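You operate a simulated robot arm through the tools that you are given. There is no shell and no other tool. Be economical: measure what you need, move in short steps, check, and stop when the job is done.

You run a simulated robot arm. Do the job below in one go: nothing can be reset, and whatever is moved stays where it is left.

TASK
Put the tin marked "No. 4" from the table top and the egg from the table top in the stew pot.

The check looks at the end state, three seconds after you hand in, the way a careful person would. Anything else that was tipped, shoved, dropped, spilled or broken makes it a failure.

THE ROBOT
A 6-joint arm with a two-finger parallel gripper, fixed in place. Base frame: the origin is at the foot of the arm, x ahead of it, y to its left, z up; the work surface is at about z = 0.75. Lengths are in m, angles in degrees, forces in N, time in s.
With the tool pointing down near the work surface it reaches from about 0.3 to 0.74 m from the base axis. Its first joint turns from -66.0 to 66.0 degrees. Payload 2.45 kg.
The TCP is the grasp point between the finger pads, 0.024 m short of the fingertips. In the tool frame z runs along the fingers and y along their closing line. The gripper opens to 0.068 m. The fingers are 0.017 m wide and 0.01 m thick; the gripper's body (0.04 by 0.07 m) begins 0.041 m behind the TCP.
Orientation is told as [roll, pitch, yaw] about the base's x, y, z axes, in that order, counted from this pose: with the fingers straight down and closing along the base's y, the tool's x points along the base's -x, its y along +y and its z along -z.

THE INTERFACE
- The arm moves only by the tool play_rows. Its argument "targets" is a list of rows, each a list of 3 entries, a list of its own where there are three numbers: the shift along the tool's x, y, z in units of 25 mm (1.0 is 25 mm), then the turn, a rotation vector about the tool's x, y, z in units of 5 degrees (1.0 is 5 degrees), then the closure in counts, from 0 (fully open) to 255 (shut). In form: [[[dx, dy, dz], [ax, ay, az], grip], ...]. A call has 1 to 12 rows; each row shifts and turns the commanded pose from where the row before left it, along the tool's axes as they then stand. A call with a number of a shift or a turn outside -1 to 1 is refused whole. Rows are played at 5 a second. More than 0.05 m and 8.6 degrees between two rows, or a gripper value outside its range, and nothing of the call is played. A pose out of reach is approached as far as the arm can. The call stops where the force on the tool passes 40 N (or 10 N more than at its start, if that is more) or the arm is blocked; 0.2 s more then pass. Each finger travels about 0.108 m/s and halts on what it meets, pressing with about 40 N; the grip force reading is that of the motor and also rises with nothing between the fingers. The clock runs only during rows and for 0.2 s after the last one: add rows that do not move to give the fingers time. The reply holds the time, the measured pose of the TCP, the force on the tool along the base axes, the opening and the grip force, in the units named above and with some noise, and new pictures: "show" is both (left out), scene, wrist or none.
- Cameras (640 x 400 px; columns grow to the right, rows downward): "scene" is fixed at [0.1535, 0.411, 1.4477]; the picture's right is [-0.83, -0.56, 0.00], its down [-0.35, 0.52, -0.78] and it looks along [0.44, -0.64, -0.63] (base axes); focal length 342 px, centre (320, 200). "wrist" rides on the gripper at [0.084, 0.011, -0.075] in the tool frame; the picture's right is [-0.13, 0.99, 0.00], its down [-0.60, -0.08, -0.79] and it looks along [-0.79, -0.10, 0.61] (tool axes); focal length 251 px, centre (320, 200).
- point_at(camera, pixels): for up to 12 pixels [column, row] of the newest picture of that camera ("zoom" is the newest enlarged one), the place [x, y, z] in the base frame of the surface seen there, good to about 0.002 m, but the place of the scene camera against the robot may be out by one fixed shift of up to 0.012 m in any direction. The clock stands still meanwhile.
- enlarge(camera, box): a new picture of the part [left, top, right, bottom] of that camera's present view, enlarged. The clock stands still meanwhile.
- sign_off(): hands the job in; it is judged then, once.

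Keep the steps short. Do not move on a guess: measure, check each grasp and each placing, and mend mistakes. In all there are 60 turns and 170 pictures (those below and enlarged ones count). Leave the gripper open and the arm clear of the work at the hand-in unless told otherwise, and finish with a single line.

The tools are called after "Emit:" as name(argument=value, ...) on one line, values as JSON. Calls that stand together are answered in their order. play_rows: Moves the arm, as the interface text tells. Its arguments: {"type":"object","properties":{"targets":{"type":"array"},"show":{"type":"string","enum":["both","scene","wrist","none"]}},"required":["targets"]} The other tools are called the same way: point_at (camera, pixels) gives the place of the surface under pixels of a picture; enlarge (camera, box) takes an enlarged picture of a part of a camera's view; sign_off () hands the job in.

At the start:

```text
t: 0.0
position: [0.4052, -0.1597, 1.149]
tcp_rot: [0.0, 0.0, 0.0]
wrist_force: [-0.9, 0.3, -0.4]
gripper_width: 0.0679
grasp_force: 0.1
```

scene: 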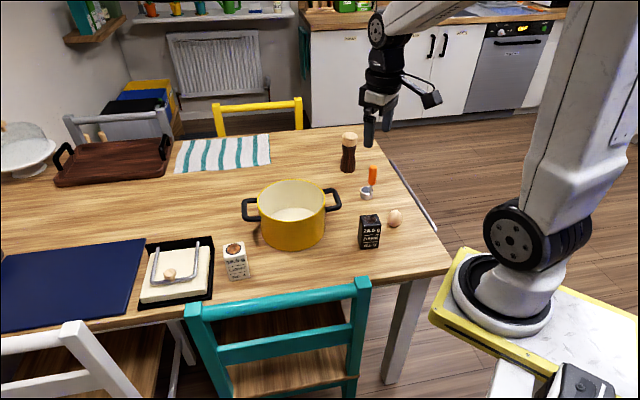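
wrist: 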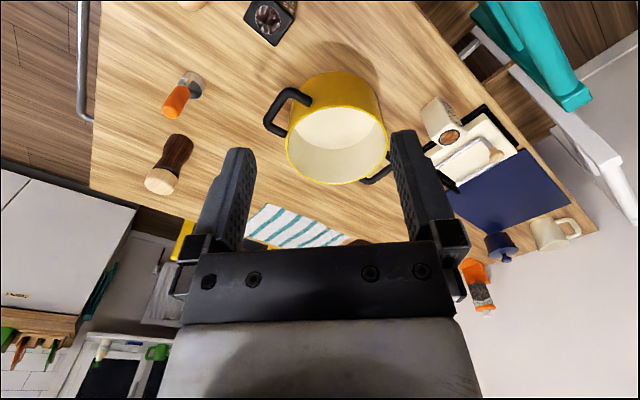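

I see a black tin near (370,231), a white tin near (235,260), the egg at (395,217) and the pot at (292,213). I'll enlarge these to read the marks.

Emit:
enlarge(camera="scene", box=[330, 150, 430, 260])

Emit:
enlarge(camera="scene", box=[140, 220, 270, 310])

Emit:
point_at(camera="scene", pixels=[[370, 218], [370, 240], [360, 246], [380, 246], [395, 212], [395, 225], [292, 215], [257, 205], [326, 205], [290, 182], [290, 247], [235, 246]])

```text
3.64 times, centred on (380, 205) of scene
```

zoom: 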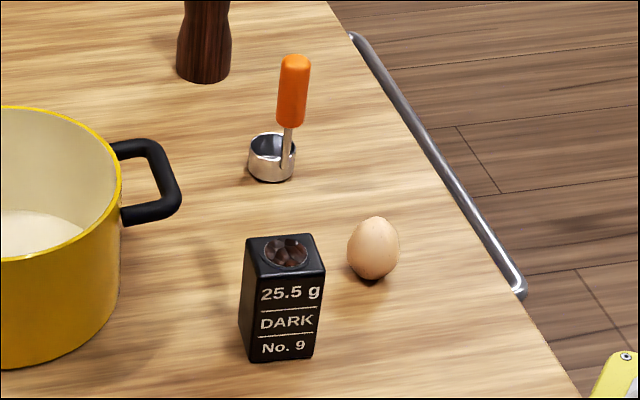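

```text
4.44 times, centred on (205, 265) of scene
```

zoom: 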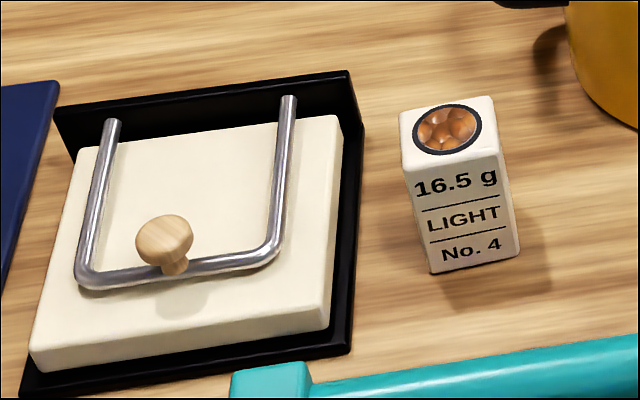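

```text
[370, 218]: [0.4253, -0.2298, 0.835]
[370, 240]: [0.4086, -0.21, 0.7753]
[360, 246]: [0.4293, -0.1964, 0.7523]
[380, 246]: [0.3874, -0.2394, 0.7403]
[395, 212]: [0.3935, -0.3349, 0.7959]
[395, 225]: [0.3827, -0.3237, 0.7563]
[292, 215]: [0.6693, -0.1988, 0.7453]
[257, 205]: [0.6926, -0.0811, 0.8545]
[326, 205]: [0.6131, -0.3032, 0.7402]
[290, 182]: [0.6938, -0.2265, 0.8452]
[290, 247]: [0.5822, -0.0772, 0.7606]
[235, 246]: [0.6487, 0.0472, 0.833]
```

The white tin is "No. 4" and the black one is "No. 9". Next I'll measure the tin, pot and egg from both cameras to find the scene camera's shift.

Emit:
point_at(camera="wrist", pixels=[[450, 138], [432, 106], [464, 133], [441, 147], [288, 150], [387, 150], [337, 184], [340, 115], [335, 130], [268, 18], [500, 155], [270, 128]])

Emit:
point_at(camera="zoom", pixels=[[402, 113], [490, 98], [412, 172], [501, 157], [447, 130], [432, 270], [518, 252], [340, 350], [288, 100], [560, 300], [165, 235]])

Emit:
enlarge(camera="wrist", box=[380, 60, 540, 210])

Emit:
enlarge(camera="scene", box=[230, 160, 350, 260])

```text
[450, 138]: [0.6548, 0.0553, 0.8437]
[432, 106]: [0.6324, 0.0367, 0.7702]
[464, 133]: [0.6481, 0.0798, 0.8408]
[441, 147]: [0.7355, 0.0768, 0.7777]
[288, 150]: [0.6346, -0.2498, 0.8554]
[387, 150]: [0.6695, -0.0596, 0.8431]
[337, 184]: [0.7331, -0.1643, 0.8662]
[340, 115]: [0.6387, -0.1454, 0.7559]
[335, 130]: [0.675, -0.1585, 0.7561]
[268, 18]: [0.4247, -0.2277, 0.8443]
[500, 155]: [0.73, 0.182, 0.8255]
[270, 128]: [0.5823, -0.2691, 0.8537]
```

```text
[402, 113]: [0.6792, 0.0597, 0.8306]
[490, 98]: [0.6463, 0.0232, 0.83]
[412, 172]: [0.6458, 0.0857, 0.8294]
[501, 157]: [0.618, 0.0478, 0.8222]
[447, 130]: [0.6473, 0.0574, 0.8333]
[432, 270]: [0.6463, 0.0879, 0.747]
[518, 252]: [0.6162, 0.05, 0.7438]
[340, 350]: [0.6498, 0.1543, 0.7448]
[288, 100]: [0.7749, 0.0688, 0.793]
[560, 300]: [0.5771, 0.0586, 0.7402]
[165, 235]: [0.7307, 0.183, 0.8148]
```

```text
2.67 times, centred on (460, 135) of wrist
```

zoom: 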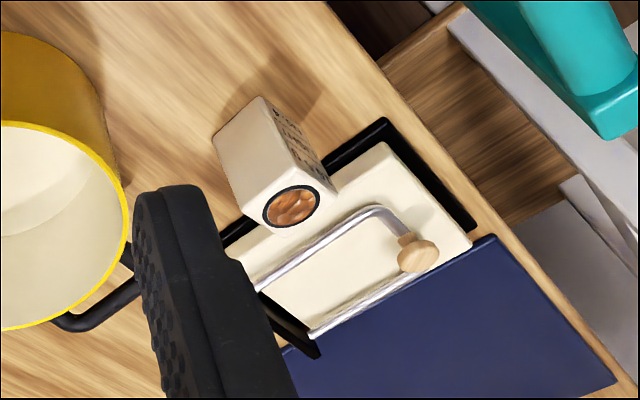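

```text
4.00 times, centred on (290, 210) of scene
```

zoom: 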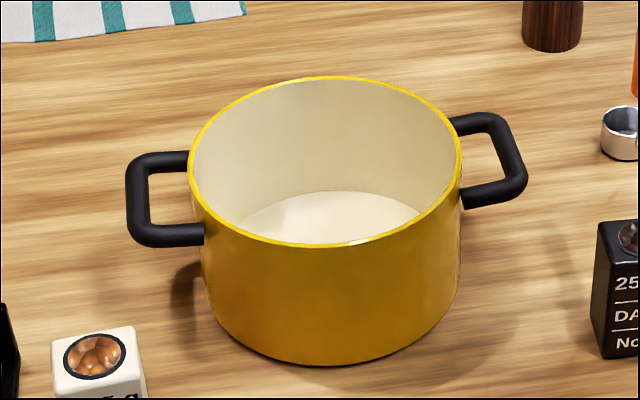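

The scene camera reads about 1 cm low in z. Next I'll measure the pot rim, handles and floor.

Emit:
point_at(camera="zoom", pixels=[[190, 172], [460, 160], [325, 78], [320, 245], [225, 107], [432, 112], [240, 227], [420, 210], [330, 220], [130, 200], [522, 180], [330, 360]])

Emit:
point_at(camera="wrist", pixels=[[286, 148], [383, 132], [338, 185], [310, 178], [315, 115], [350, 108], [340, 140], [200, 40], [190, 3], [410, 60]])

```text
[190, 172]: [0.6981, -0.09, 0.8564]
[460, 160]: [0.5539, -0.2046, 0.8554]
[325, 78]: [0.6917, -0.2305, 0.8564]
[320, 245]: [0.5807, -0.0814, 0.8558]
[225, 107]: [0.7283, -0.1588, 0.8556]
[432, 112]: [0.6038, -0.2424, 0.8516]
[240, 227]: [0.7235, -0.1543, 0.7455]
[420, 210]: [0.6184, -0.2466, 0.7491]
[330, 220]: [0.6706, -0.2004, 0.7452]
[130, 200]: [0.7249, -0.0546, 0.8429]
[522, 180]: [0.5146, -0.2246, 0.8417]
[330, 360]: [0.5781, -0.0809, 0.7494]
```

```text
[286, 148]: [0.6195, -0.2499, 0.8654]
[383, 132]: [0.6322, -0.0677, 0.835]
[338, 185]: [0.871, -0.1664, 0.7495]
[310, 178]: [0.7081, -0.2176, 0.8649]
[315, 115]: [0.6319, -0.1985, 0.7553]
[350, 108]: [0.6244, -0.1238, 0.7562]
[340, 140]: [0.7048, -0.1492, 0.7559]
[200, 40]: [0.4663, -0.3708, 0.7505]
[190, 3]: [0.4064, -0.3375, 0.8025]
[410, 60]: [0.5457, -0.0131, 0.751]
```

Pot centre is about (0.640, -0.158), inner radius about 0.09, rim z 0.866 and floor z 0.756. The tin's centre is about (0.654, 0.053), with its top at 0.843. I'll travel high to above the tin.

Emit:
play_rows(targets=[[[-1, 0.85, 0.7], [0, 0, 0], 0], [[-1, 0.85, 0.7], [0, 0, 0], 0], [[-1, 0.85, 0.7], [0, 0, 0], 0], [[-1, 0.85, 0.7], [0, 0, 0], 0], [[-1, 0.85, 0.7], [0, 0, 0], 0], [[-1, 0.85, 0.7], [0, 0, 0], 0], [[-1, 0.85, 0.7], [0, 0, 0], 0], [[-1, 0.85, 0.7], [0, 0, 0], 0], [[-1, 0.85, 0.7], [0, 0, 0], 0], [[-0.95, 0.85, 0.7], [0, 0, 0], 0]], show="none")

Emit:
play_rows(targets=[[[0, 0, 0], [0, 0, -1], 0], [[0, 0, 0], [0, 0, -1], 0], [[0, 0, 0], [0, 0, -1], 0], [[0, 0, 0], [0, 0, -1], 0], [[0, 0, 0], [0, 0, -1], 0], [[0, 0, 0], [0, 0, -1], 0], [[0, 0, 0], [0, 0, -1], 0], [[0, 0, 0], [0, 0, -1], 0], [[0, 0, 0], [0, 0, -1], 0], [[0, 0, 0], [0, 0, -1], 0], [[0, 0, 0], [0, 0, 0], 0]])

```text
t: 2.2
position: [0.6573, 0.052, 0.9717]
tcp_rot: [0.1, 0.0, 0.0]
wrist_force: [0.3, -0.2, 0.6]
gripper_width: 0.0679
grasp_force: 0.1
```

```text
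t: 4.6
position: [0.6545, 0.0526, 0.9736]
tcp_rot: [0.0, 0.1, 50.1]
wrist_force: [-0.2, -1.1, 0.0]
gripper_width: 0.068
grasp_force: 0.1
```

scene: 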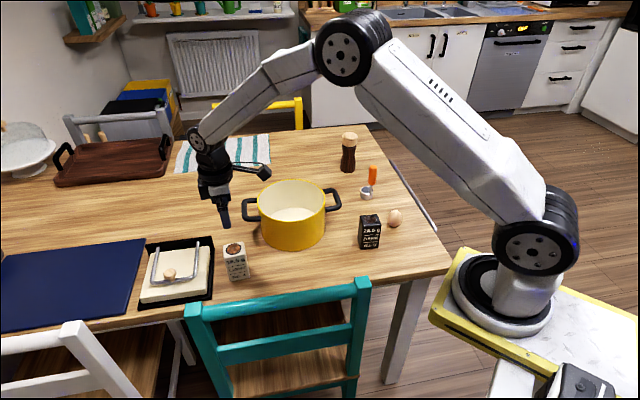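
wrist: 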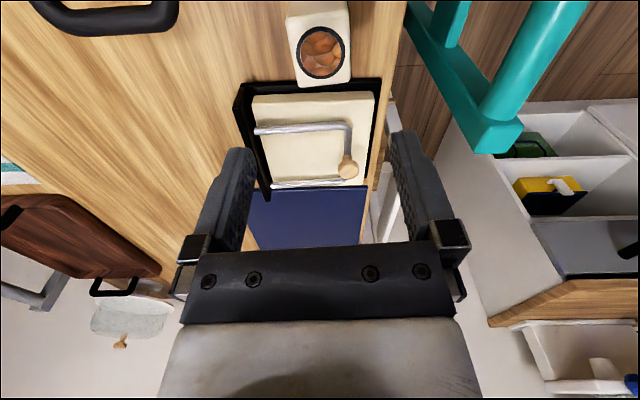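

The tin at wrist (320,52) lies right under the TCP. I'll measure its corners from here.

Emit:
point_at(camera="wrist", pixels=[[322, 52], [297, 85], [349, 79], [290, 18], [346, 12], [321, 84], [293, 50], [348, 46]])

Emit:
enlarge(camera="scene", box=[180, 120, 290, 240])

```text
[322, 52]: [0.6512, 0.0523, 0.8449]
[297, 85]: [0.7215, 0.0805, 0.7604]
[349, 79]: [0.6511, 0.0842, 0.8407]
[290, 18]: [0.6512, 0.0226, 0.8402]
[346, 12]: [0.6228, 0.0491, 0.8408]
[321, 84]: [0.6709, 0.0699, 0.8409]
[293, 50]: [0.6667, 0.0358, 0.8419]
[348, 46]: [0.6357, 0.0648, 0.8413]
```

```text
3.33 times, centred on (235, 180) of scene
```

zoom: 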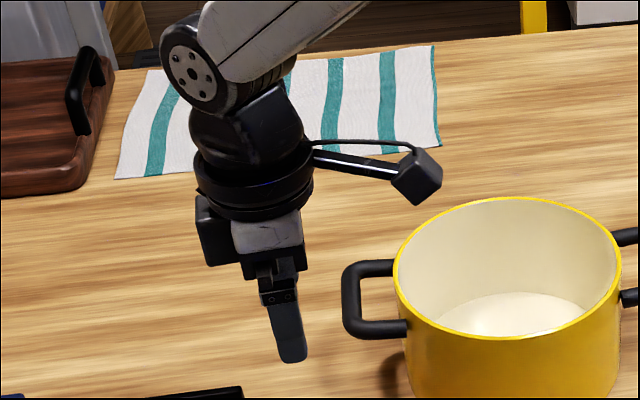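

The tin is 0.042 wide along the closing line, and the TCP is about 3 mm off. I'll correct that, then lower to TCP z ≈ 0.82.

Emit:
play_rows(targets=[[[0.12, 0.07, 1], [0, 0, 0], 0], [[0, 0, 1], [0, 0, 0], 0], [[0, 0, 1], [0, 0, 0], 0], [[0, 0, 1], [0, 0, 0], 0], [[0, 0, 0.8], [0, 0, 0], 0], [[0, 0, 0.7], [0, 0, 0], 0], [[0, 0, 0.6], [0, 0, 0], 0], [[0, 0, 0], [0, 0, 0], 0]])

```text
t: 6.4
position: [0.6525, 0.0521, 0.8212]
tcp_rot: [0.1, 0.0, 50.0]
wrist_force: [0.3, 0.5, 0.1]
gripper_width: 0.068
grasp_force: 0.1
```

scene: 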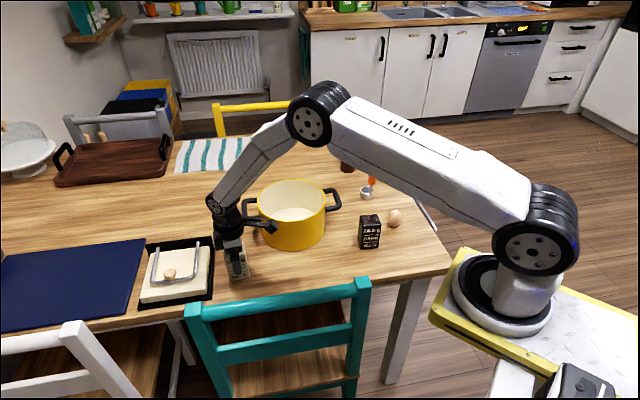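
wrist: 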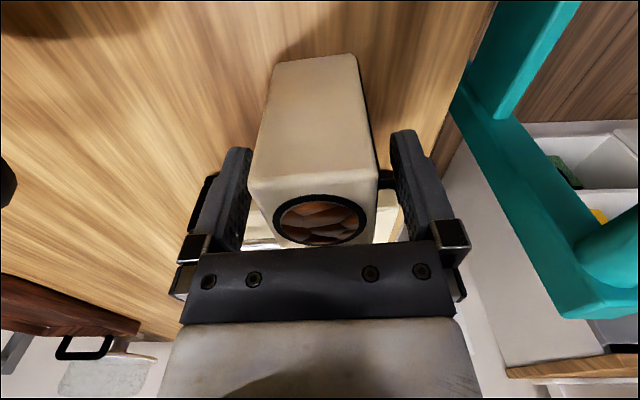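

The tin sits between the fingers. I'll close on it.

Emit:
play_rows(targets=[[[0, 0, 0], [0, 0, 0], 70], [[0, 0, 0], [0, 0, 0], 120], [[0, 0, 0], [0, 0, 0], 200], [[0, 0, 0], [0, 0, 0], 255], [[0, 0, 0], [0, 0, 0], 255]], show="wrist")

```text
t: 7.6
position: [0.6527, 0.0522, 0.8218]
tcp_rot: [0.0, 0.0, 50.0]
wrist_force: [0.8, -0.4, 0.0]
gripper_width: 0.0458
grasp_force: 40.4
```

wrist: 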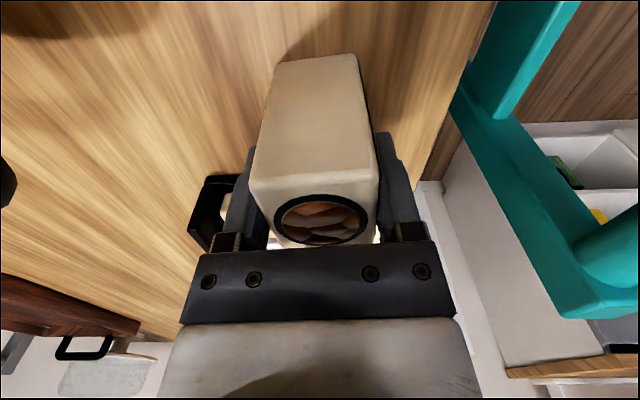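

Held, with an opening of 0.0458. I'll lift straight up until the tin is clear of the rim, then carry it over to the far-left half of the pot at (0.669, -0.124).

Emit:
play_rows(targets=[[[0, 0, -0.5], [0, 0, 0], 255], [[0, 0, -1], [0, 0, 0], 255], [[0, 0, -1], [0, 0, 0], 255], [[0, 0, -1], [0, 0, 0], 255], [[0, 0, -1], [0, 0, 0], 255], [[0, 0, -1], [0, 0, 0], 255], [[0, 0, -0.8], [0, 0, 0], 255], [[0, 0, 0], [0, 0, 0], 255]])

Emit:
play_rows(targets=[[[0.6, -0.6, 0], [0, 0, 0], 255], [[0.8, -0.8, 0], [0, 0, 0], 255], [[0.8, -0.8, 0], [0, 0, 0], 255], [[0.8, -0.8, 0], [0, 0, 0], 255], [[0.8, -0.8, 0], [0, 0, 0], 255], [[0.7, -0.7, 0], [0, 0, 0], 255], [[0.47, -0.53, 0], [0, 0, 0], 255], [[0, 0, 0], [0, 0, 0], 255]])

```text
t: 9.4
position: [0.652, 0.0512, 0.98]
tcp_rot: [0.1, 0.0, 50.0]
wrist_force: [0.3, -0.6, -1.1]
gripper_width: 0.0455
grasp_force: 40.3
```

scene: 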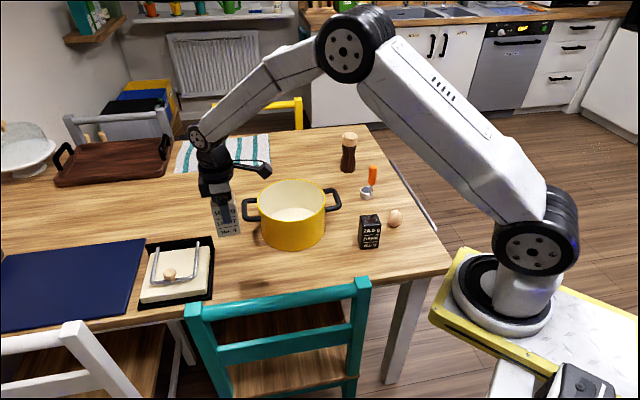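
wrist: 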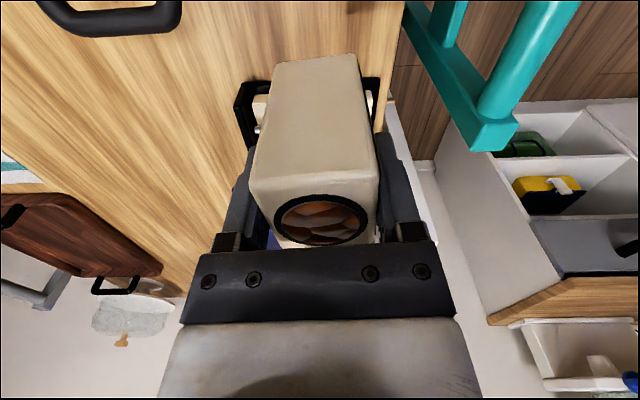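

```text
t: 11.2
position: [0.6669, -0.1249, 0.9772]
tcp_rot: [0.0, 0.0, 50.0]
wrist_force: [-0.9, 0.0, -1.3]
gripper_width: 0.0454
grasp_force: 40.1
```

scene: 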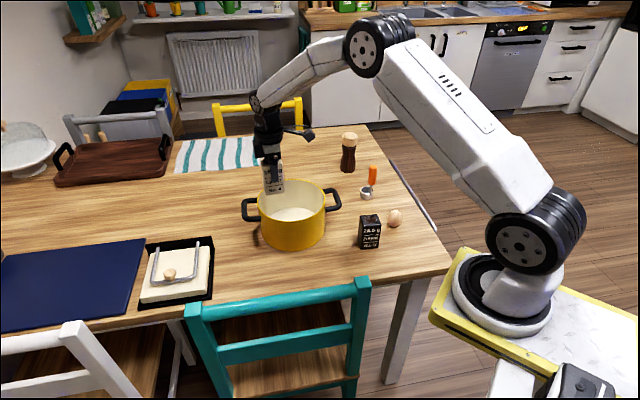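
wrist: 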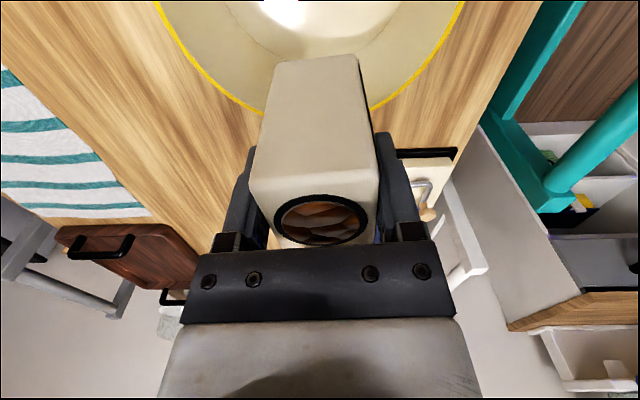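

The tin is above the pot. I'll re-measure the rim with the wrist camera to confirm clearance before going down.

Emit:
point_at(camera="wrist", pixels=[[184, 52], [444, 50], [228, 94], [390, 98], [159, 5], [463, 5], [256, 112]])

```text
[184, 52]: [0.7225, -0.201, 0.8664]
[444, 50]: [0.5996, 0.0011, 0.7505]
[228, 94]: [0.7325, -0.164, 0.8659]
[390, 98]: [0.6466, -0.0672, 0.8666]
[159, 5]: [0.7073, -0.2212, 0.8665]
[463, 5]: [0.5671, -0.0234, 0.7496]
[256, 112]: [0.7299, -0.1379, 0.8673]
```

Fit confirmed: centre (0.640, -0.158), r 0.092, leaving about 2 cm to the tin's corners. Going down to just above the floor.

Emit:
play_rows(targets=[[[0, 0, 0.8], [0, 0, 0], 255], [[0, 0, 0.8], [0, 0, 0], 255], [[0, 0, 0.8], [0, 0, 0], 255], [[0, 0, 0.8], [0, 0, 0], 255], [[0, 0, 0.8], [0, 0, 0], 255], [[0, 0, 0.8], [0, 0, 0], 255], [[0, 0, 0.5], [0, 0, 0], 255], [[0, 0, 0.4], [0, 0, 0], 255], [[0, 0, 0.2], [0, 0, 0], 255], [[0, 0, 0], [0, 0, 0], 255]])

```text
t: 13.4
position: [0.6687, -0.1252, 0.8306]
tcp_rot: [0.0, 0.0, 50.0]
wrist_force: [0.0, -0.3, -1.5]
gripper_width: 0.0455
grasp_force: 39.6
```

scene: 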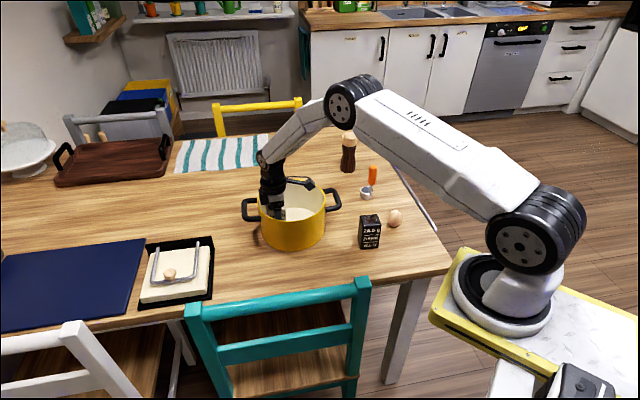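
wrist: 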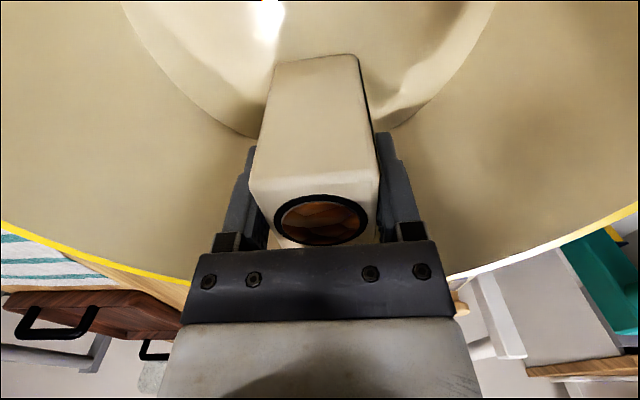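

No contact yet. I'll lower in tiny steps and watch the force.

Emit:
play_rows(targets=[[[0, 0, 0.08], [0, 0, 0], 255], [[0, 0, 0], [0, 0, 0], 255]], show="none")

Emit:
play_rows(targets=[[[0, 0, 0.06], [0, 0, 0], 255], [[0, 0, 0], [0, 0, 0], 255]], show="none")

```text
t: 14.0
position: [0.6684, -0.1249, 0.8282]
tcp_rot: [0.0, 0.0, 49.9]
wrist_force: [0.4, 0.3, -1.2]
gripper_width: 0.0455
grasp_force: 39.7
```

```text
t: 14.6
position: [0.6669, -0.126, 0.8272]
tcp_rot: [0.0, 0.1, 50.1]
wrist_force: [0.2, 0.7, -0.1]
gripper_width: 0.0458
grasp_force: 40.0
```

The weight has come off the force reading, so the tin is resting on the floor. I'll open the gripper and rise straight up.

Emit:
play_rows(targets=[[[0, 0, 0], [0, 0, 0], 60], [[0, 0, 0], [0, 0, 0], 20], [[0, 0, 0], [0, 0, 0], 0], [[0, 0, -0.5], [0, 0, 0], 0], [[0, 0, -1], [0, 0, 0], 0], [[0, 0, -1], [0, 0, 0], 0], [[0, 0, -1], [0, 0, 0], 0], [[0, 0, -1], [0, 0, 0], 0], [[0, 0, -1], [0, 0, 0], 0], [[0, 0, -1], [0, 0, 0], 0], [[0, 0, 0], [0, 0, 0], 0]])

```text
t: 17.0
position: [0.6703, -0.1255, 0.9917]
tcp_rot: [0.0, 0.0, 50.0]
wrist_force: [1.2, -0.7, 0.5]
gripper_width: 0.068
grasp_force: 0.1
```

scene: 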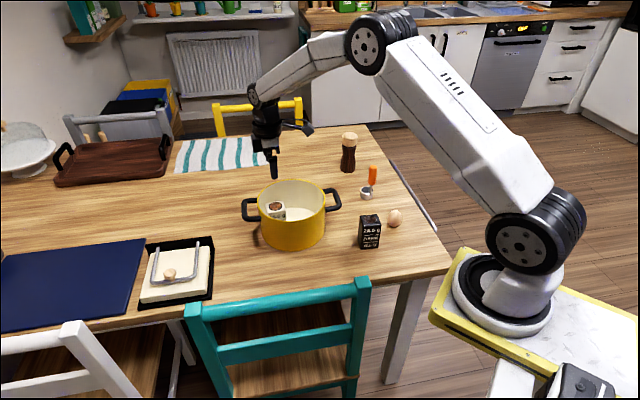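
wrist: 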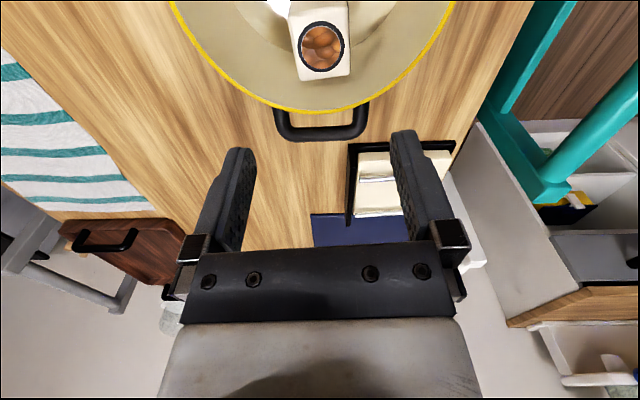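

The tin is upright in the pot. Now I'll measure the egg and its neighbours.

Emit:
enlarge(camera="scene", box=[350, 155, 430, 255])

Emit:
point_at(camera="scene", pixels=[[395, 210], [388, 218], [402, 218], [395, 218], [395, 226], [392, 211], [399, 212], [366, 193], [373, 170], [377, 216], [380, 220], [366, 198]])

```text
4.00 times, centred on (390, 205) of scene
```

zoom: 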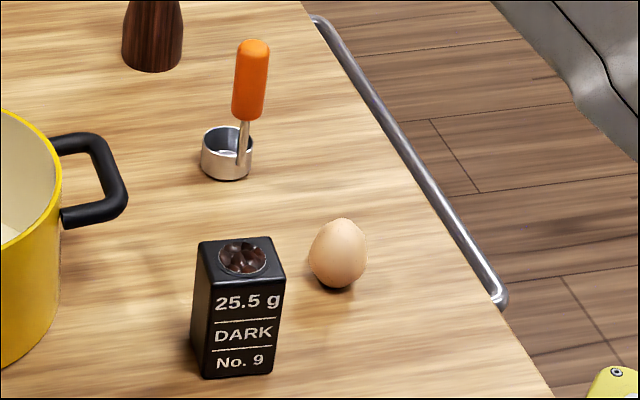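

```text
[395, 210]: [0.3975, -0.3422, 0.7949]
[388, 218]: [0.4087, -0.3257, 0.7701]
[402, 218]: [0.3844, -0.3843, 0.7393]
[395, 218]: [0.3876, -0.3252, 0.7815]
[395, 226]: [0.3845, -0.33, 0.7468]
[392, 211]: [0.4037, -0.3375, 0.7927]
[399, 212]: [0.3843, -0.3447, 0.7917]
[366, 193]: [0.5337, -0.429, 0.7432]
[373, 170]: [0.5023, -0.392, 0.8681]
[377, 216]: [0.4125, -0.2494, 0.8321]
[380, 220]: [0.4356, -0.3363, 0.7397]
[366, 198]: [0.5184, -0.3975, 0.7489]
```

The egg stands upright at about (0.399, -0.344), top about 0.806. I'll stay high, turn the gripper to yaw -40 and travel there.

Emit:
play_rows(targets=[[[0, 0, 0], [0, 0, 1], 0], [[0, 0, 0], [0, 0, 1], 0], [[0, 0, 0], [0, 0, 1], 0], [[0, 0, 0], [0, 0, 1], 0], [[0, 0, 0], [0, 0, 1], 0], [[0, 0, 0], [0, 0, 1], 0], [[0, 0, 0], [0, 0, 1], 0], [[0, 0, 0], [0, 0, 1], 0], [[0, 0, 0], [0, 0, 1], 0], [[0, 0, 0], [0, 0, 1], 0], [[0, 0, 0], [0, 0, 1], 0], [[0, 0, 0], [0, 0, 1], 0]], show="none")

Emit:
play_rows(targets=[[[0, 0, 0], [0, 0, 1], 0], [[0, 0, 0], [0, 0, 1], 0], [[0, 0, 0], [0, 0, 1], 0], [[0, 0, 0], [0, 0, 1], 0], [[0, 0, 0], [0, 0, 1], 0], [[0, 0, 0], [0, 0, 1], 0], [[0.4, -1, 0], [0, 0, 0], 0], [[0.4, -1, 0], [0, 0, 0], 0], [[0.4, -1, 0], [0, 0, 0], 0], [[0.4, -1, 0], [0, 0, 0], 0], [[0.4, -1, 0], [0, 0, 0], 0], [[0.4, -1, 0], [0, 0, 0], 0]], show="none")

Emit:
play_rows(targets=[[[0.2, -1, 0], [0, 0, 0], 0], [[0, -1, 0], [0, 0, 0], 0], [[0, -1, 0], [0, 0, 0], 0], [[0, -1, 0], [0, 0, 0], 0], [[0, -1, 0], [0, 0, 0], 0], [[0, -1, 0], [0, 0, 0], 0], [[0.05, -1, 0.5], [0, 0, 0], 0], [[0, -0.6, 0.5], [0, 0, 0], 0], [[0, 0, 0], [0, 0, 0], 0]])

```text
t: 19.6
position: [0.6673, -0.1245, 0.9898]
tcp_rot: [0.0, 0.1, -10.2]
wrist_force: [-0.5, 0.1, -0.4]
gripper_width: 0.0679
grasp_force: 0.1
```

```text
t: 22.2
position: [0.5267, -0.1981, 0.9907]
tcp_rot: [0.0, -0.1, -40.0]
wrist_force: [0.3, 0.5, -0.2]
gripper_width: 0.0681
grasp_force: 0.0
```

```text
t: 24.2
position: [0.3987, -0.3423, 0.9662]
tcp_rot: [0.0, -0.1, -40.0]
wrist_force: [-0.1, -1.2, -0.3]
gripper_width: 0.068
grasp_force: 0.0
```

scene: 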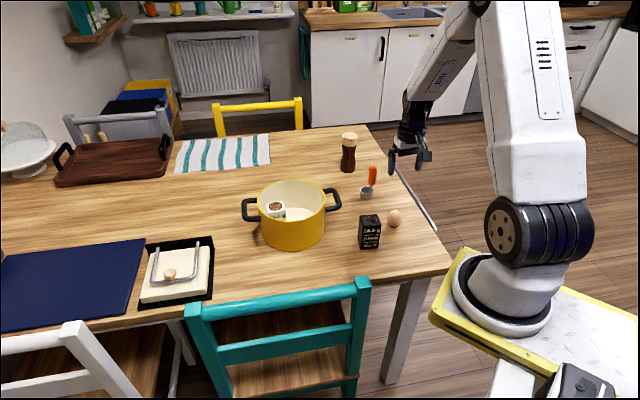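
wrist: 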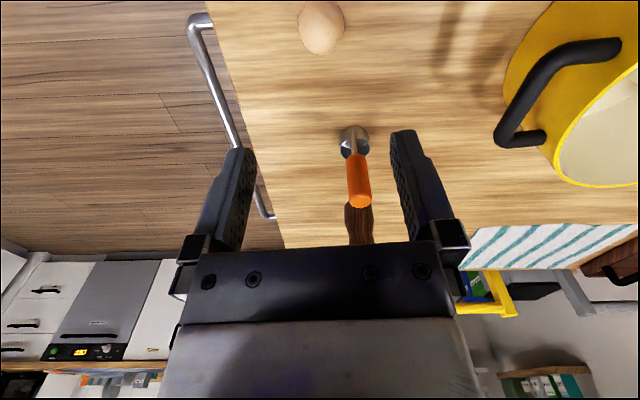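

The egg shows at wrist (321,28). I'll measure it there.

Emit:
point_at(camera="wrist", pixels=[[321, 28], [299, 25], [343, 25], [321, 53], [321, 40], [320, 3], [321, 15]])

Emit:
enlarge(camera="wrist", box=[270, 0, 370, 70])

```text
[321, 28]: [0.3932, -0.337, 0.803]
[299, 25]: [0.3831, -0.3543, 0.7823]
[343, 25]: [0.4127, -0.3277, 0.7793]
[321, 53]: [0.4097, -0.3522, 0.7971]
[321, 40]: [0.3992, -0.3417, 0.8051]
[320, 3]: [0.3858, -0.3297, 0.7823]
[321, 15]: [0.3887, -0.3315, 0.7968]
```

```text
5.71 times, centred on (320, 35) of wrist
```

zoom: 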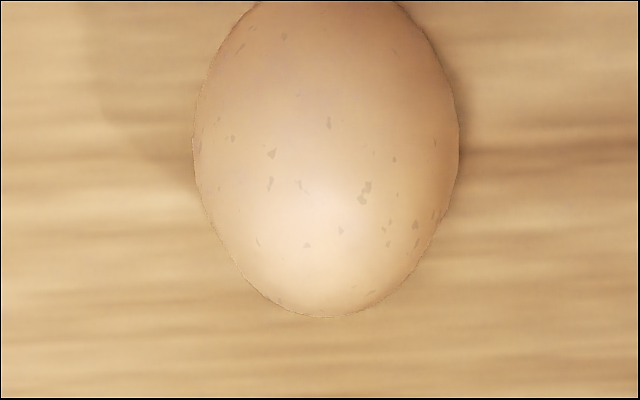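

The egg's centre is about (0.399, -0.342) with its widest part near z 0.778, so the TCP is aligned. I'll descend.

Emit:
play_rows(targets=[[[0, 0, 1], [0, 0, 0], 0], [[0, 0, 1], [0, 0, 0], 0], [[0, 0, 1], [0, 0, 0], 0], [[0, 0, 1], [0, 0, 0], 0], [[0, 0, 1], [0, 0, 0], 0], [[0, 0, 1], [0, 0, 0], 0], [[0, 0, 0.8], [0, 0, 0], 0], [[0, 0, 0.6], [0, 0, 0], 0], [[0, 0, 0], [0, 0, 0], 0]])

```text
t: 26.2
position: [0.3987, -0.3399, 0.7806]
tcp_rot: [0.1, 0.1, -40.0]
wrist_force: [-0.4, -0.8, -0.4]
gripper_width: 0.0682
grasp_force: 0.0
```

scene: 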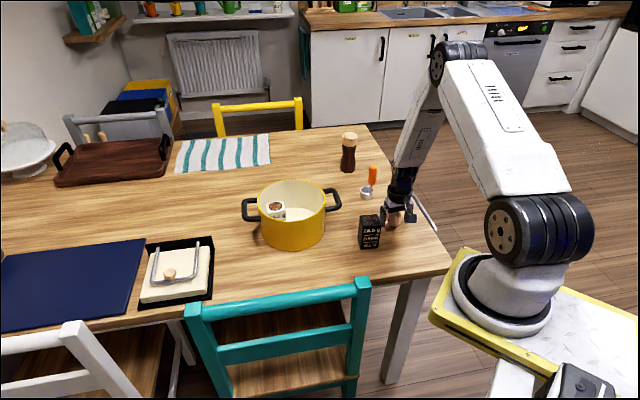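
wrist: 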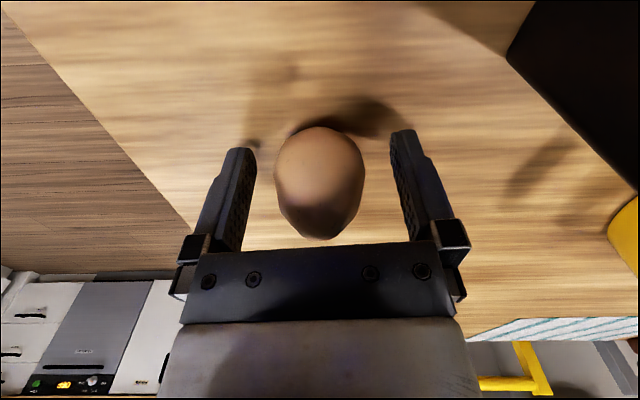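

The egg is centred between the pads. I'll close gently in small steps.

Emit:
play_rows(targets=[[[0, 0, 0], [0, 0, 0], 50], [[0, 0, 0], [0, 0, 0], 75], [[0, 0, 0], [0, 0, 0], 85], [[0, 0, 0], [0, 0, 0], 92], [[0, 0, 0], [0, 0, 0], 97], [[0, 0, 0], [0, 0, 0], 97]], show="wrist")

```text
t: 27.6
position: [0.3981, -0.3406, 0.7801]
tcp_rot: [-0.1, -0.1, -40.0]
wrist_force: [-0.7, -0.5, 0.3]
gripper_width: 0.0427
grasp_force: 0.5
```

wrist: 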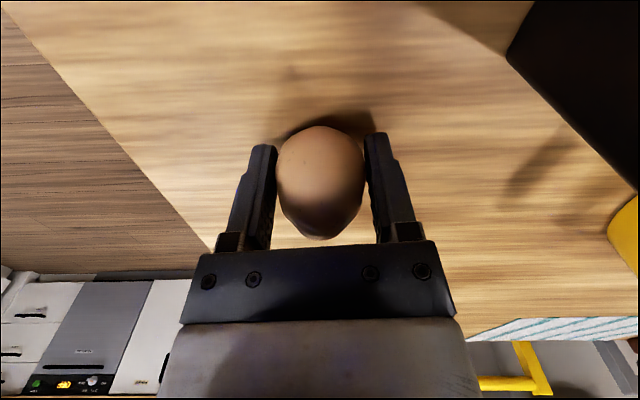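

Opening 0.0427 and almost no force yet, so I'll close further in small steps.

Emit:
play_rows(targets=[[[0, 0, 0], [0, 0, 0], 101], [[0, 0, 0], [0, 0, 0], 104], [[0, 0, 0], [0, 0, 0], 104]], show="none")

Emit:
play_rows(targets=[[[0, 0, 0], [0, 0, 0], 107], [[0, 0, 0], [0, 0, 0], 110], [[0, 0, 0], [0, 0, 0], 110]], show="wrist")

```text
t: 28.4
position: [0.3976, -0.341, 0.7798]
tcp_rot: [0.0, 0.0, -40.0]
wrist_force: [0.2, -0.8, 0.3]
gripper_width: 0.0414
grasp_force: 39.9
```

```text
t: 29.2
position: [0.3984, -0.3414, 0.7813]
tcp_rot: [0.1, 0.1, -40.0]
wrist_force: [-0.3, -0.4, 0.5]
gripper_width: 0.0411
grasp_force: 40.1
```

wrist: 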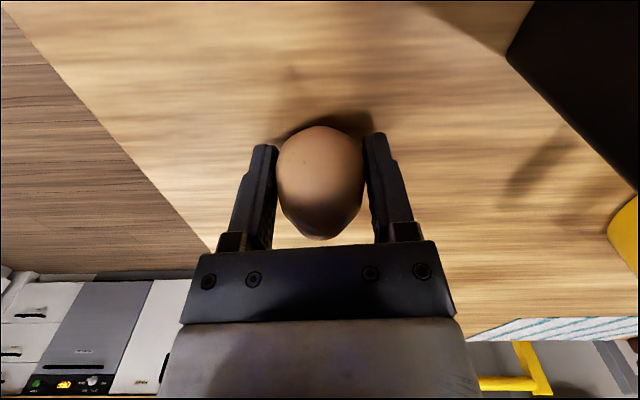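

The egg is held at 0.041 and intact. I'll lift it straight up.

Emit:
play_rows(targets=[[[0, 0, -0.4], [0, 0, 0], 110], [[0, 0, -0.8], [0, 0, 0], 110], [[0, 0, -0.9], [0, 0, 0], 110], [[0, 0, -1], [0, 0, 0], 110], [[0, 0, -1], [0, 0, 0], 110], [[0, 0, -1], [0, 0, 0], 110], [[0, 0, -1], [0, 0, 0], 110], [[0, 0, -1], [0, 0, 0], 110], [[0, 0, -0.6], [0, 0, 0], 110], [[0, 0, 0], [0, 0, 0], 110]], show="wrist")

```text
t: 31.4
position: [0.3966, -0.3397, 0.9727]
tcp_rot: [0.0, 0.0, -40.0]
wrist_force: [-0.1, -0.3, -1.5]
gripper_width: 0.0414
grasp_force: 39.8
```

wrist: 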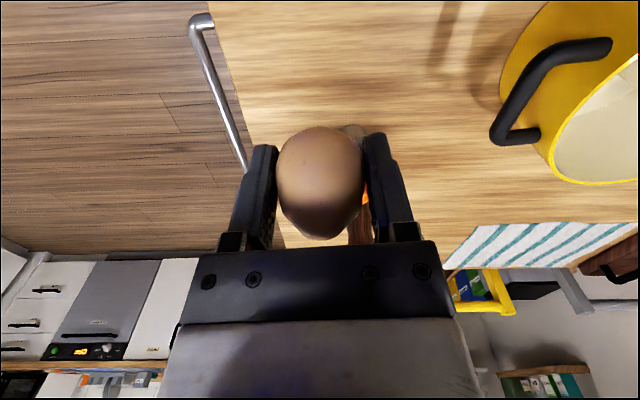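

Egg lifted. Before lowering it into the pot I need to know how low the camera box hangs, so I'll enlarge the scene and measure.

Emit:
enlarge(camera="scene", box=[370, 80, 470, 190])

```text
3.64 times, centred on (420, 135) of scene
```

zoom: 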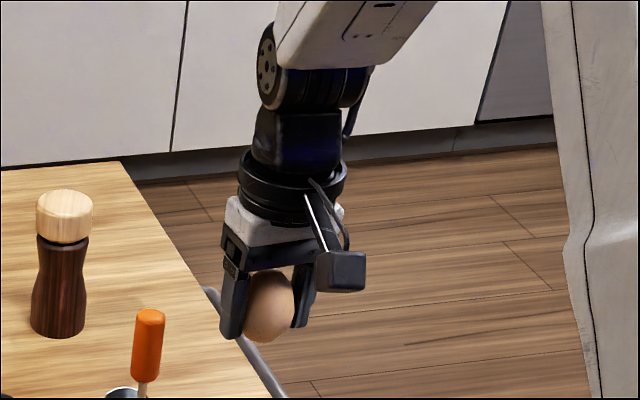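

Emit:
point_at(camera="zoom", pixels=[[320, 260], [362, 257], [325, 286], [360, 288], [342, 270], [325, 215], [255, 225], [245, 205], [335, 200], [262, 262], [240, 270], [268, 338]])

```text
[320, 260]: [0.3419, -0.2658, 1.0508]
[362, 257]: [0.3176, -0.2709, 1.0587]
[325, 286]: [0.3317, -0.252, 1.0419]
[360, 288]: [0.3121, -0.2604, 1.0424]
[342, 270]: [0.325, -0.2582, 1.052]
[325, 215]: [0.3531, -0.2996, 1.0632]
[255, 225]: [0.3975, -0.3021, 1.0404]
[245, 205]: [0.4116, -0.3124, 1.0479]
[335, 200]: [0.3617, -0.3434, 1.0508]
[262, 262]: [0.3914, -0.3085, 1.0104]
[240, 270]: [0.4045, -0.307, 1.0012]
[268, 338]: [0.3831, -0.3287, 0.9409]
```

The camera box bottom is about 0.079 above the TCP, almost at rim height when the egg is down. So I'll lower it with a 15° tilt that lifts the camera, at (0.6175, -0.185). First I'll carry it over at height.

Emit:
play_rows(targets=[[[-0.15, 0.5, 0], [0, 0, 0], 110], [[-0.26, 0.9, 0], [0, 0, 0], 110], [[-0.26, 1, 0], [0, 0, 0], 110], [[-0.26, 1, 0], [0, 0, 0], 110], [[-0.26, 1, 0], [0, 0, 0], 110], [[-0.26, 1, 0], [0, 0, 0], 110], [[-0.26, 1, 0], [0, 0, 0], 110], [[-0.26, 1, 0], [0, 0, 0], 110], [[-0.26, 1, 0], [0, 0, 0], 110], [[-0.26, 1, 0], [0, 0, 0], 110], [[-0.26, 0.7, 0], [0, 0, 0], 110], [[-0.04, 0.32, 0], [0, 0, 0], 110]], show="none")

Emit:
play_rows(targets=[[[0, 0, 0], [0, 0, -1], 110], [[0, 0, 0], [0, 0, -1], 110], [[0, 0, 0], [0, 0, -1], 110], [[0, 0, 0], [0, 0, -1], 110], [[0, 0, 0], [0, 0, -1], 110], [[0, 0, 0], [0, 0, -1], 110], [[0, 0, 0], [0, 0, -1], 110], [[0, 0, 0], [0, 0, -1], 110], [[0, 0, 0], [0, 0, -1], 110], [[0, 0, 0], [0, 0, -1], 110], [[0, 0, 0], [0, 0, -1], 110], [[0, 0, 0], [0, 0, -1], 110]], show="none")

Emit:
play_rows(targets=[[[0, 0, 0], [0, 0, -1], 110], [[0, 0, 0], [0, 0, -1], 110], [[0, 0, 0], [0, 0, -1], 110], [[0, 0, 0], [0, 0, -1], 110], [[0, 0, 0], [0, 0, -1], 110], [[0, 0, 0], [0, 0, -1], 110], [[0, 0, 0], [0, 1, 0], 110], [[0, 0, 0], [0, 1, 0], 110], [[0, 0, 0], [0, 1, 0], 110], [[0, 0, 0], [0, 0, 0], 110]])

```text
t: 34.0
position: [0.6189, -0.189, 0.9725]
tcp_rot: [0.0, 0.0, -40.1]
wrist_force: [0.0, -0.5, -0.6]
gripper_width: 0.0412
grasp_force: 40.2
```

```text
t: 36.6
position: [0.6192, -0.1869, 0.9726]
tcp_rot: [-0.1, 0.0, 20.2]
wrist_force: [0.5, -0.3, -0.8]
gripper_width: 0.0411
grasp_force: 40.1
```

```text
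t: 38.8
position: [0.6192, -0.1894, 0.9727]
tcp_rot: [0.1, 15.1, 50.1]
wrist_force: [0.9, -0.3, -0.5]
gripper_width: 0.0412
grasp_force: 40.2
```

scene: 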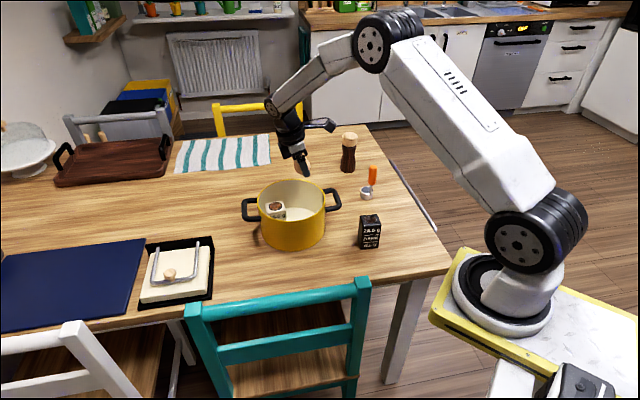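
wrist: 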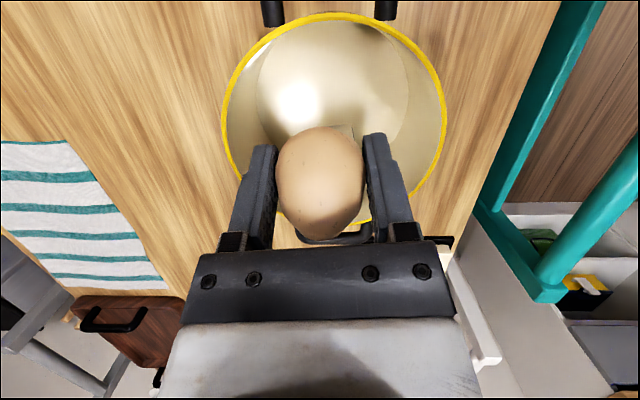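

Position and tilt are as planned. I'll lower vertically the first 10 cm and look.

Emit:
play_rows(targets=[[[-0.207, 0, 0.773], [0, 0, 0], 110], [[-0.207, 0, 0.773], [0, 0, 0], 110], [[-0.207, 0, 0.773], [0, 0, 0], 110], [[-0.207, 0, 0.773], [0, 0, 0], 110], [[-0.207, 0, 0.773], [0, 0, 0], 110], [[0, 0, 0], [0, 0, 0], 110]])

Emit:
enlarge(camera="scene", box=[230, 110, 350, 260])

```text
t: 40.2
position: [0.6201, -0.1888, 0.8707]
tcp_rot: [0.1, 15.0, 50.0]
wrist_force: [-0.5, -0.5, -1.0]
gripper_width: 0.0415
grasp_force: 39.7
```

scene: 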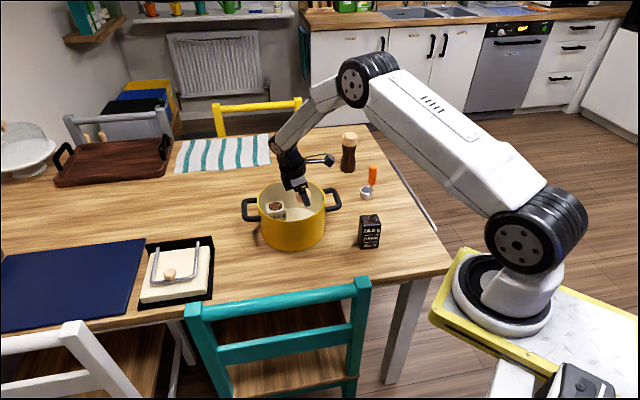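
wrist: 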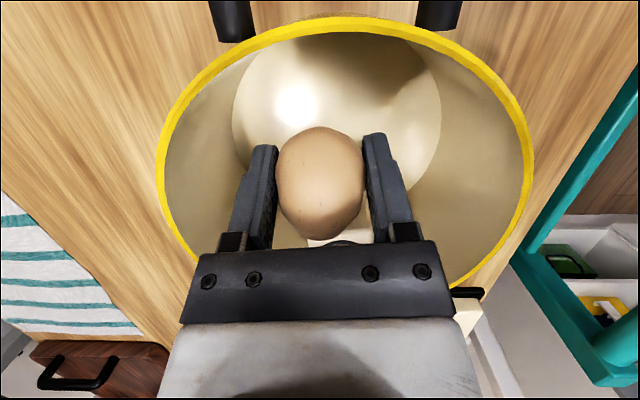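

```text
2.67 times, centred on (290, 185) of scene
```

zoom: 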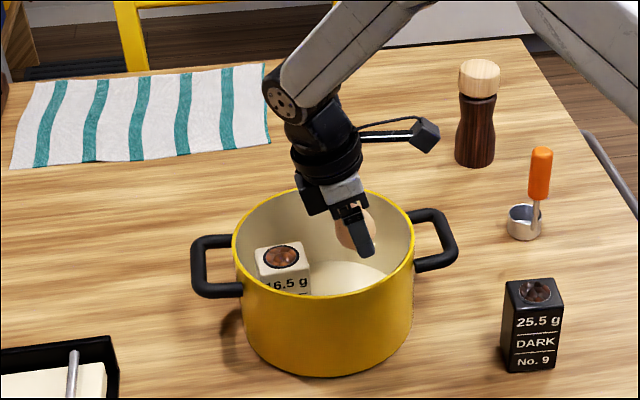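

The tin, rim and camera all have clearance. I'll continue slowly to TCP z ≈ 0.796.

Emit:
play_rows(targets=[[[-0.155, 0, 0.58], [0, 0, 0], 110], [[-0.155, 0, 0.58], [0, 0, 0], 110], [[-0.155, 0, 0.58], [0, 0, 0], 110], [[-0.155, 0, 0.58], [0, 0, 0], 110], [[-0.104, 0, 0.386], [0, 0, 0], 110], [[-0.052, 0, 0.193], [0, 0, 0], 110], [[0, 0, 0], [0, 0, 0], 110]])

Emit:
enlarge(camera="scene", box=[230, 130, 350, 250])

```text
t: 41.8
position: [0.6184, -0.1886, 0.7988]
tcp_rot: [0.0, 14.9, 50.1]
wrist_force: [0.4, 0.0, 0.1]
gripper_width: 0.041
grasp_force: 40.6
```

scene: 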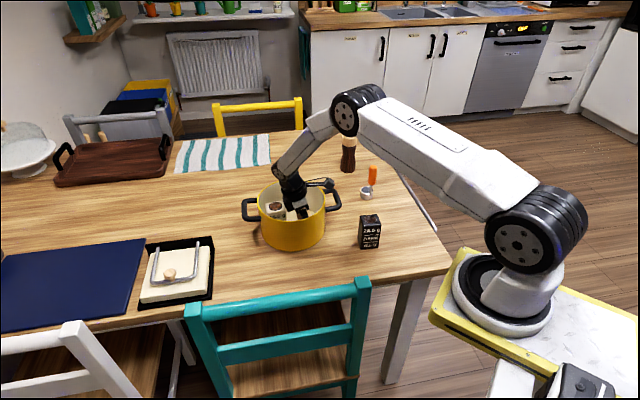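
wrist: 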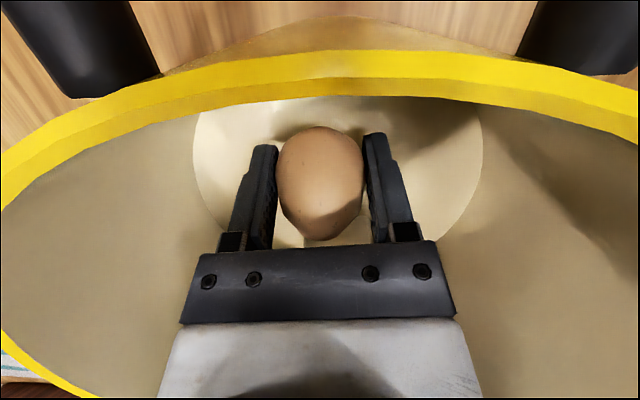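

```text
3.33 times, centred on (290, 190) of scene
```

zoom: 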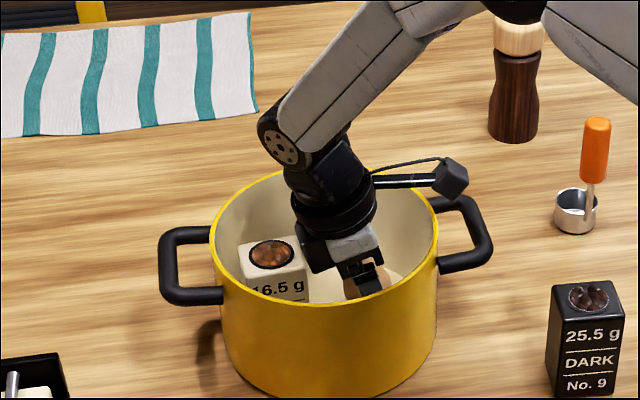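

About 1 cm remains to the floor. I'll take small steps and read the force.

Emit:
play_rows(targets=[[[-0.03, 0, 0.11], [0, 0, 0], 110], [[-0.03, 0, 0.11], [0, 0, 0], 110], [[0, 0, 0], [0, 0, 0], 110]], show="wrist")

Emit:
play_rows(targets=[[[-0.03, 0, 0.11], [0, 0, 0], 110], [[0, 0, 0], [0, 0, 0], 110]], show="wrist")

```text
t: 42.6
position: [0.6184, -0.1882, 0.791]
tcp_rot: [0.0, 15.0, 49.9]
wrist_force: [-0.5, -0.4, 0.1]
gripper_width: 0.0412
grasp_force: 39.6
```

wrist: 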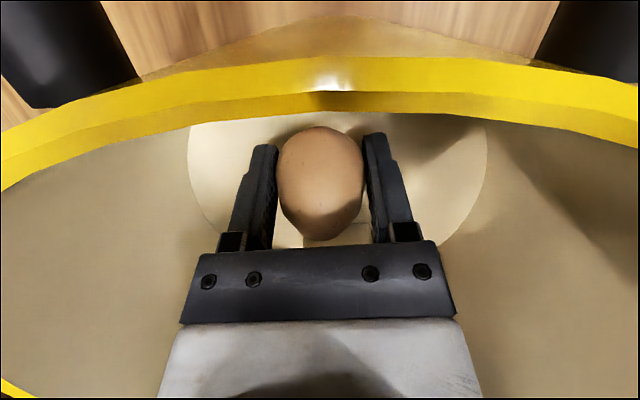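

```text
t: 43.2
position: [0.6188, -0.1867, 0.7885]
tcp_rot: [0.0, 15.0, 50.0]
wrist_force: [-1.5, -0.2, 2.7]
gripper_width: 0.0414
grasp_force: 39.6
```

wrist: 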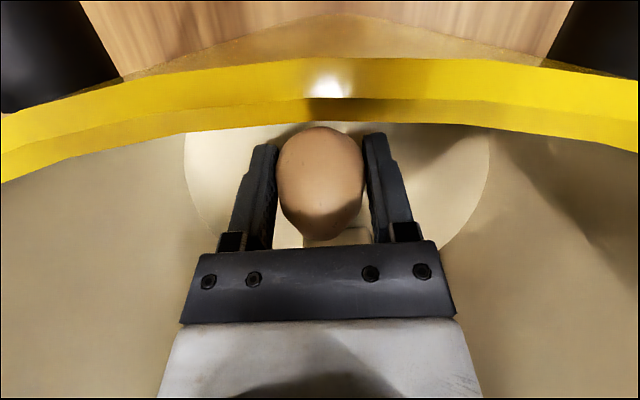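

A light contact of 2.7 N: the egg touches the floor. I'll open slowly.

Emit:
play_rows(targets=[[[0, 0, 0], [0, 0, 0], 98], [[0, 0, 0], [0, 0, 0], 85], [[0, 0, 0], [0, 0, 0], 60], [[0, 0, 0], [0, 0, 0], 30], [[0, 0, 0], [0, 0, 0], 0], [[0, 0, 0], [0, 0, 0], 0], [[0, 0, 0], [0, 0, 0], 0]])

```text
t: 44.8
position: [0.6189, -0.1874, 0.7888]
tcp_rot: [0.0, 15.0, 49.9]
wrist_force: [0.1, -0.4, 0.7]
gripper_width: 0.0677
grasp_force: 0.0
```

scene: 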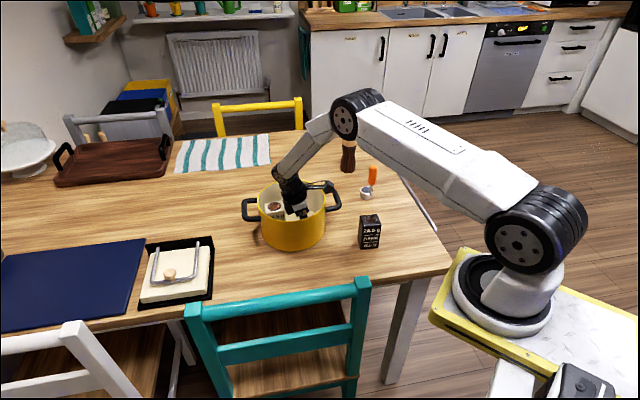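
wrist: 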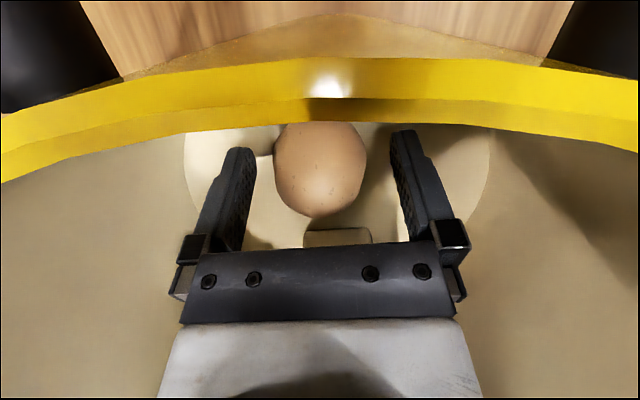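

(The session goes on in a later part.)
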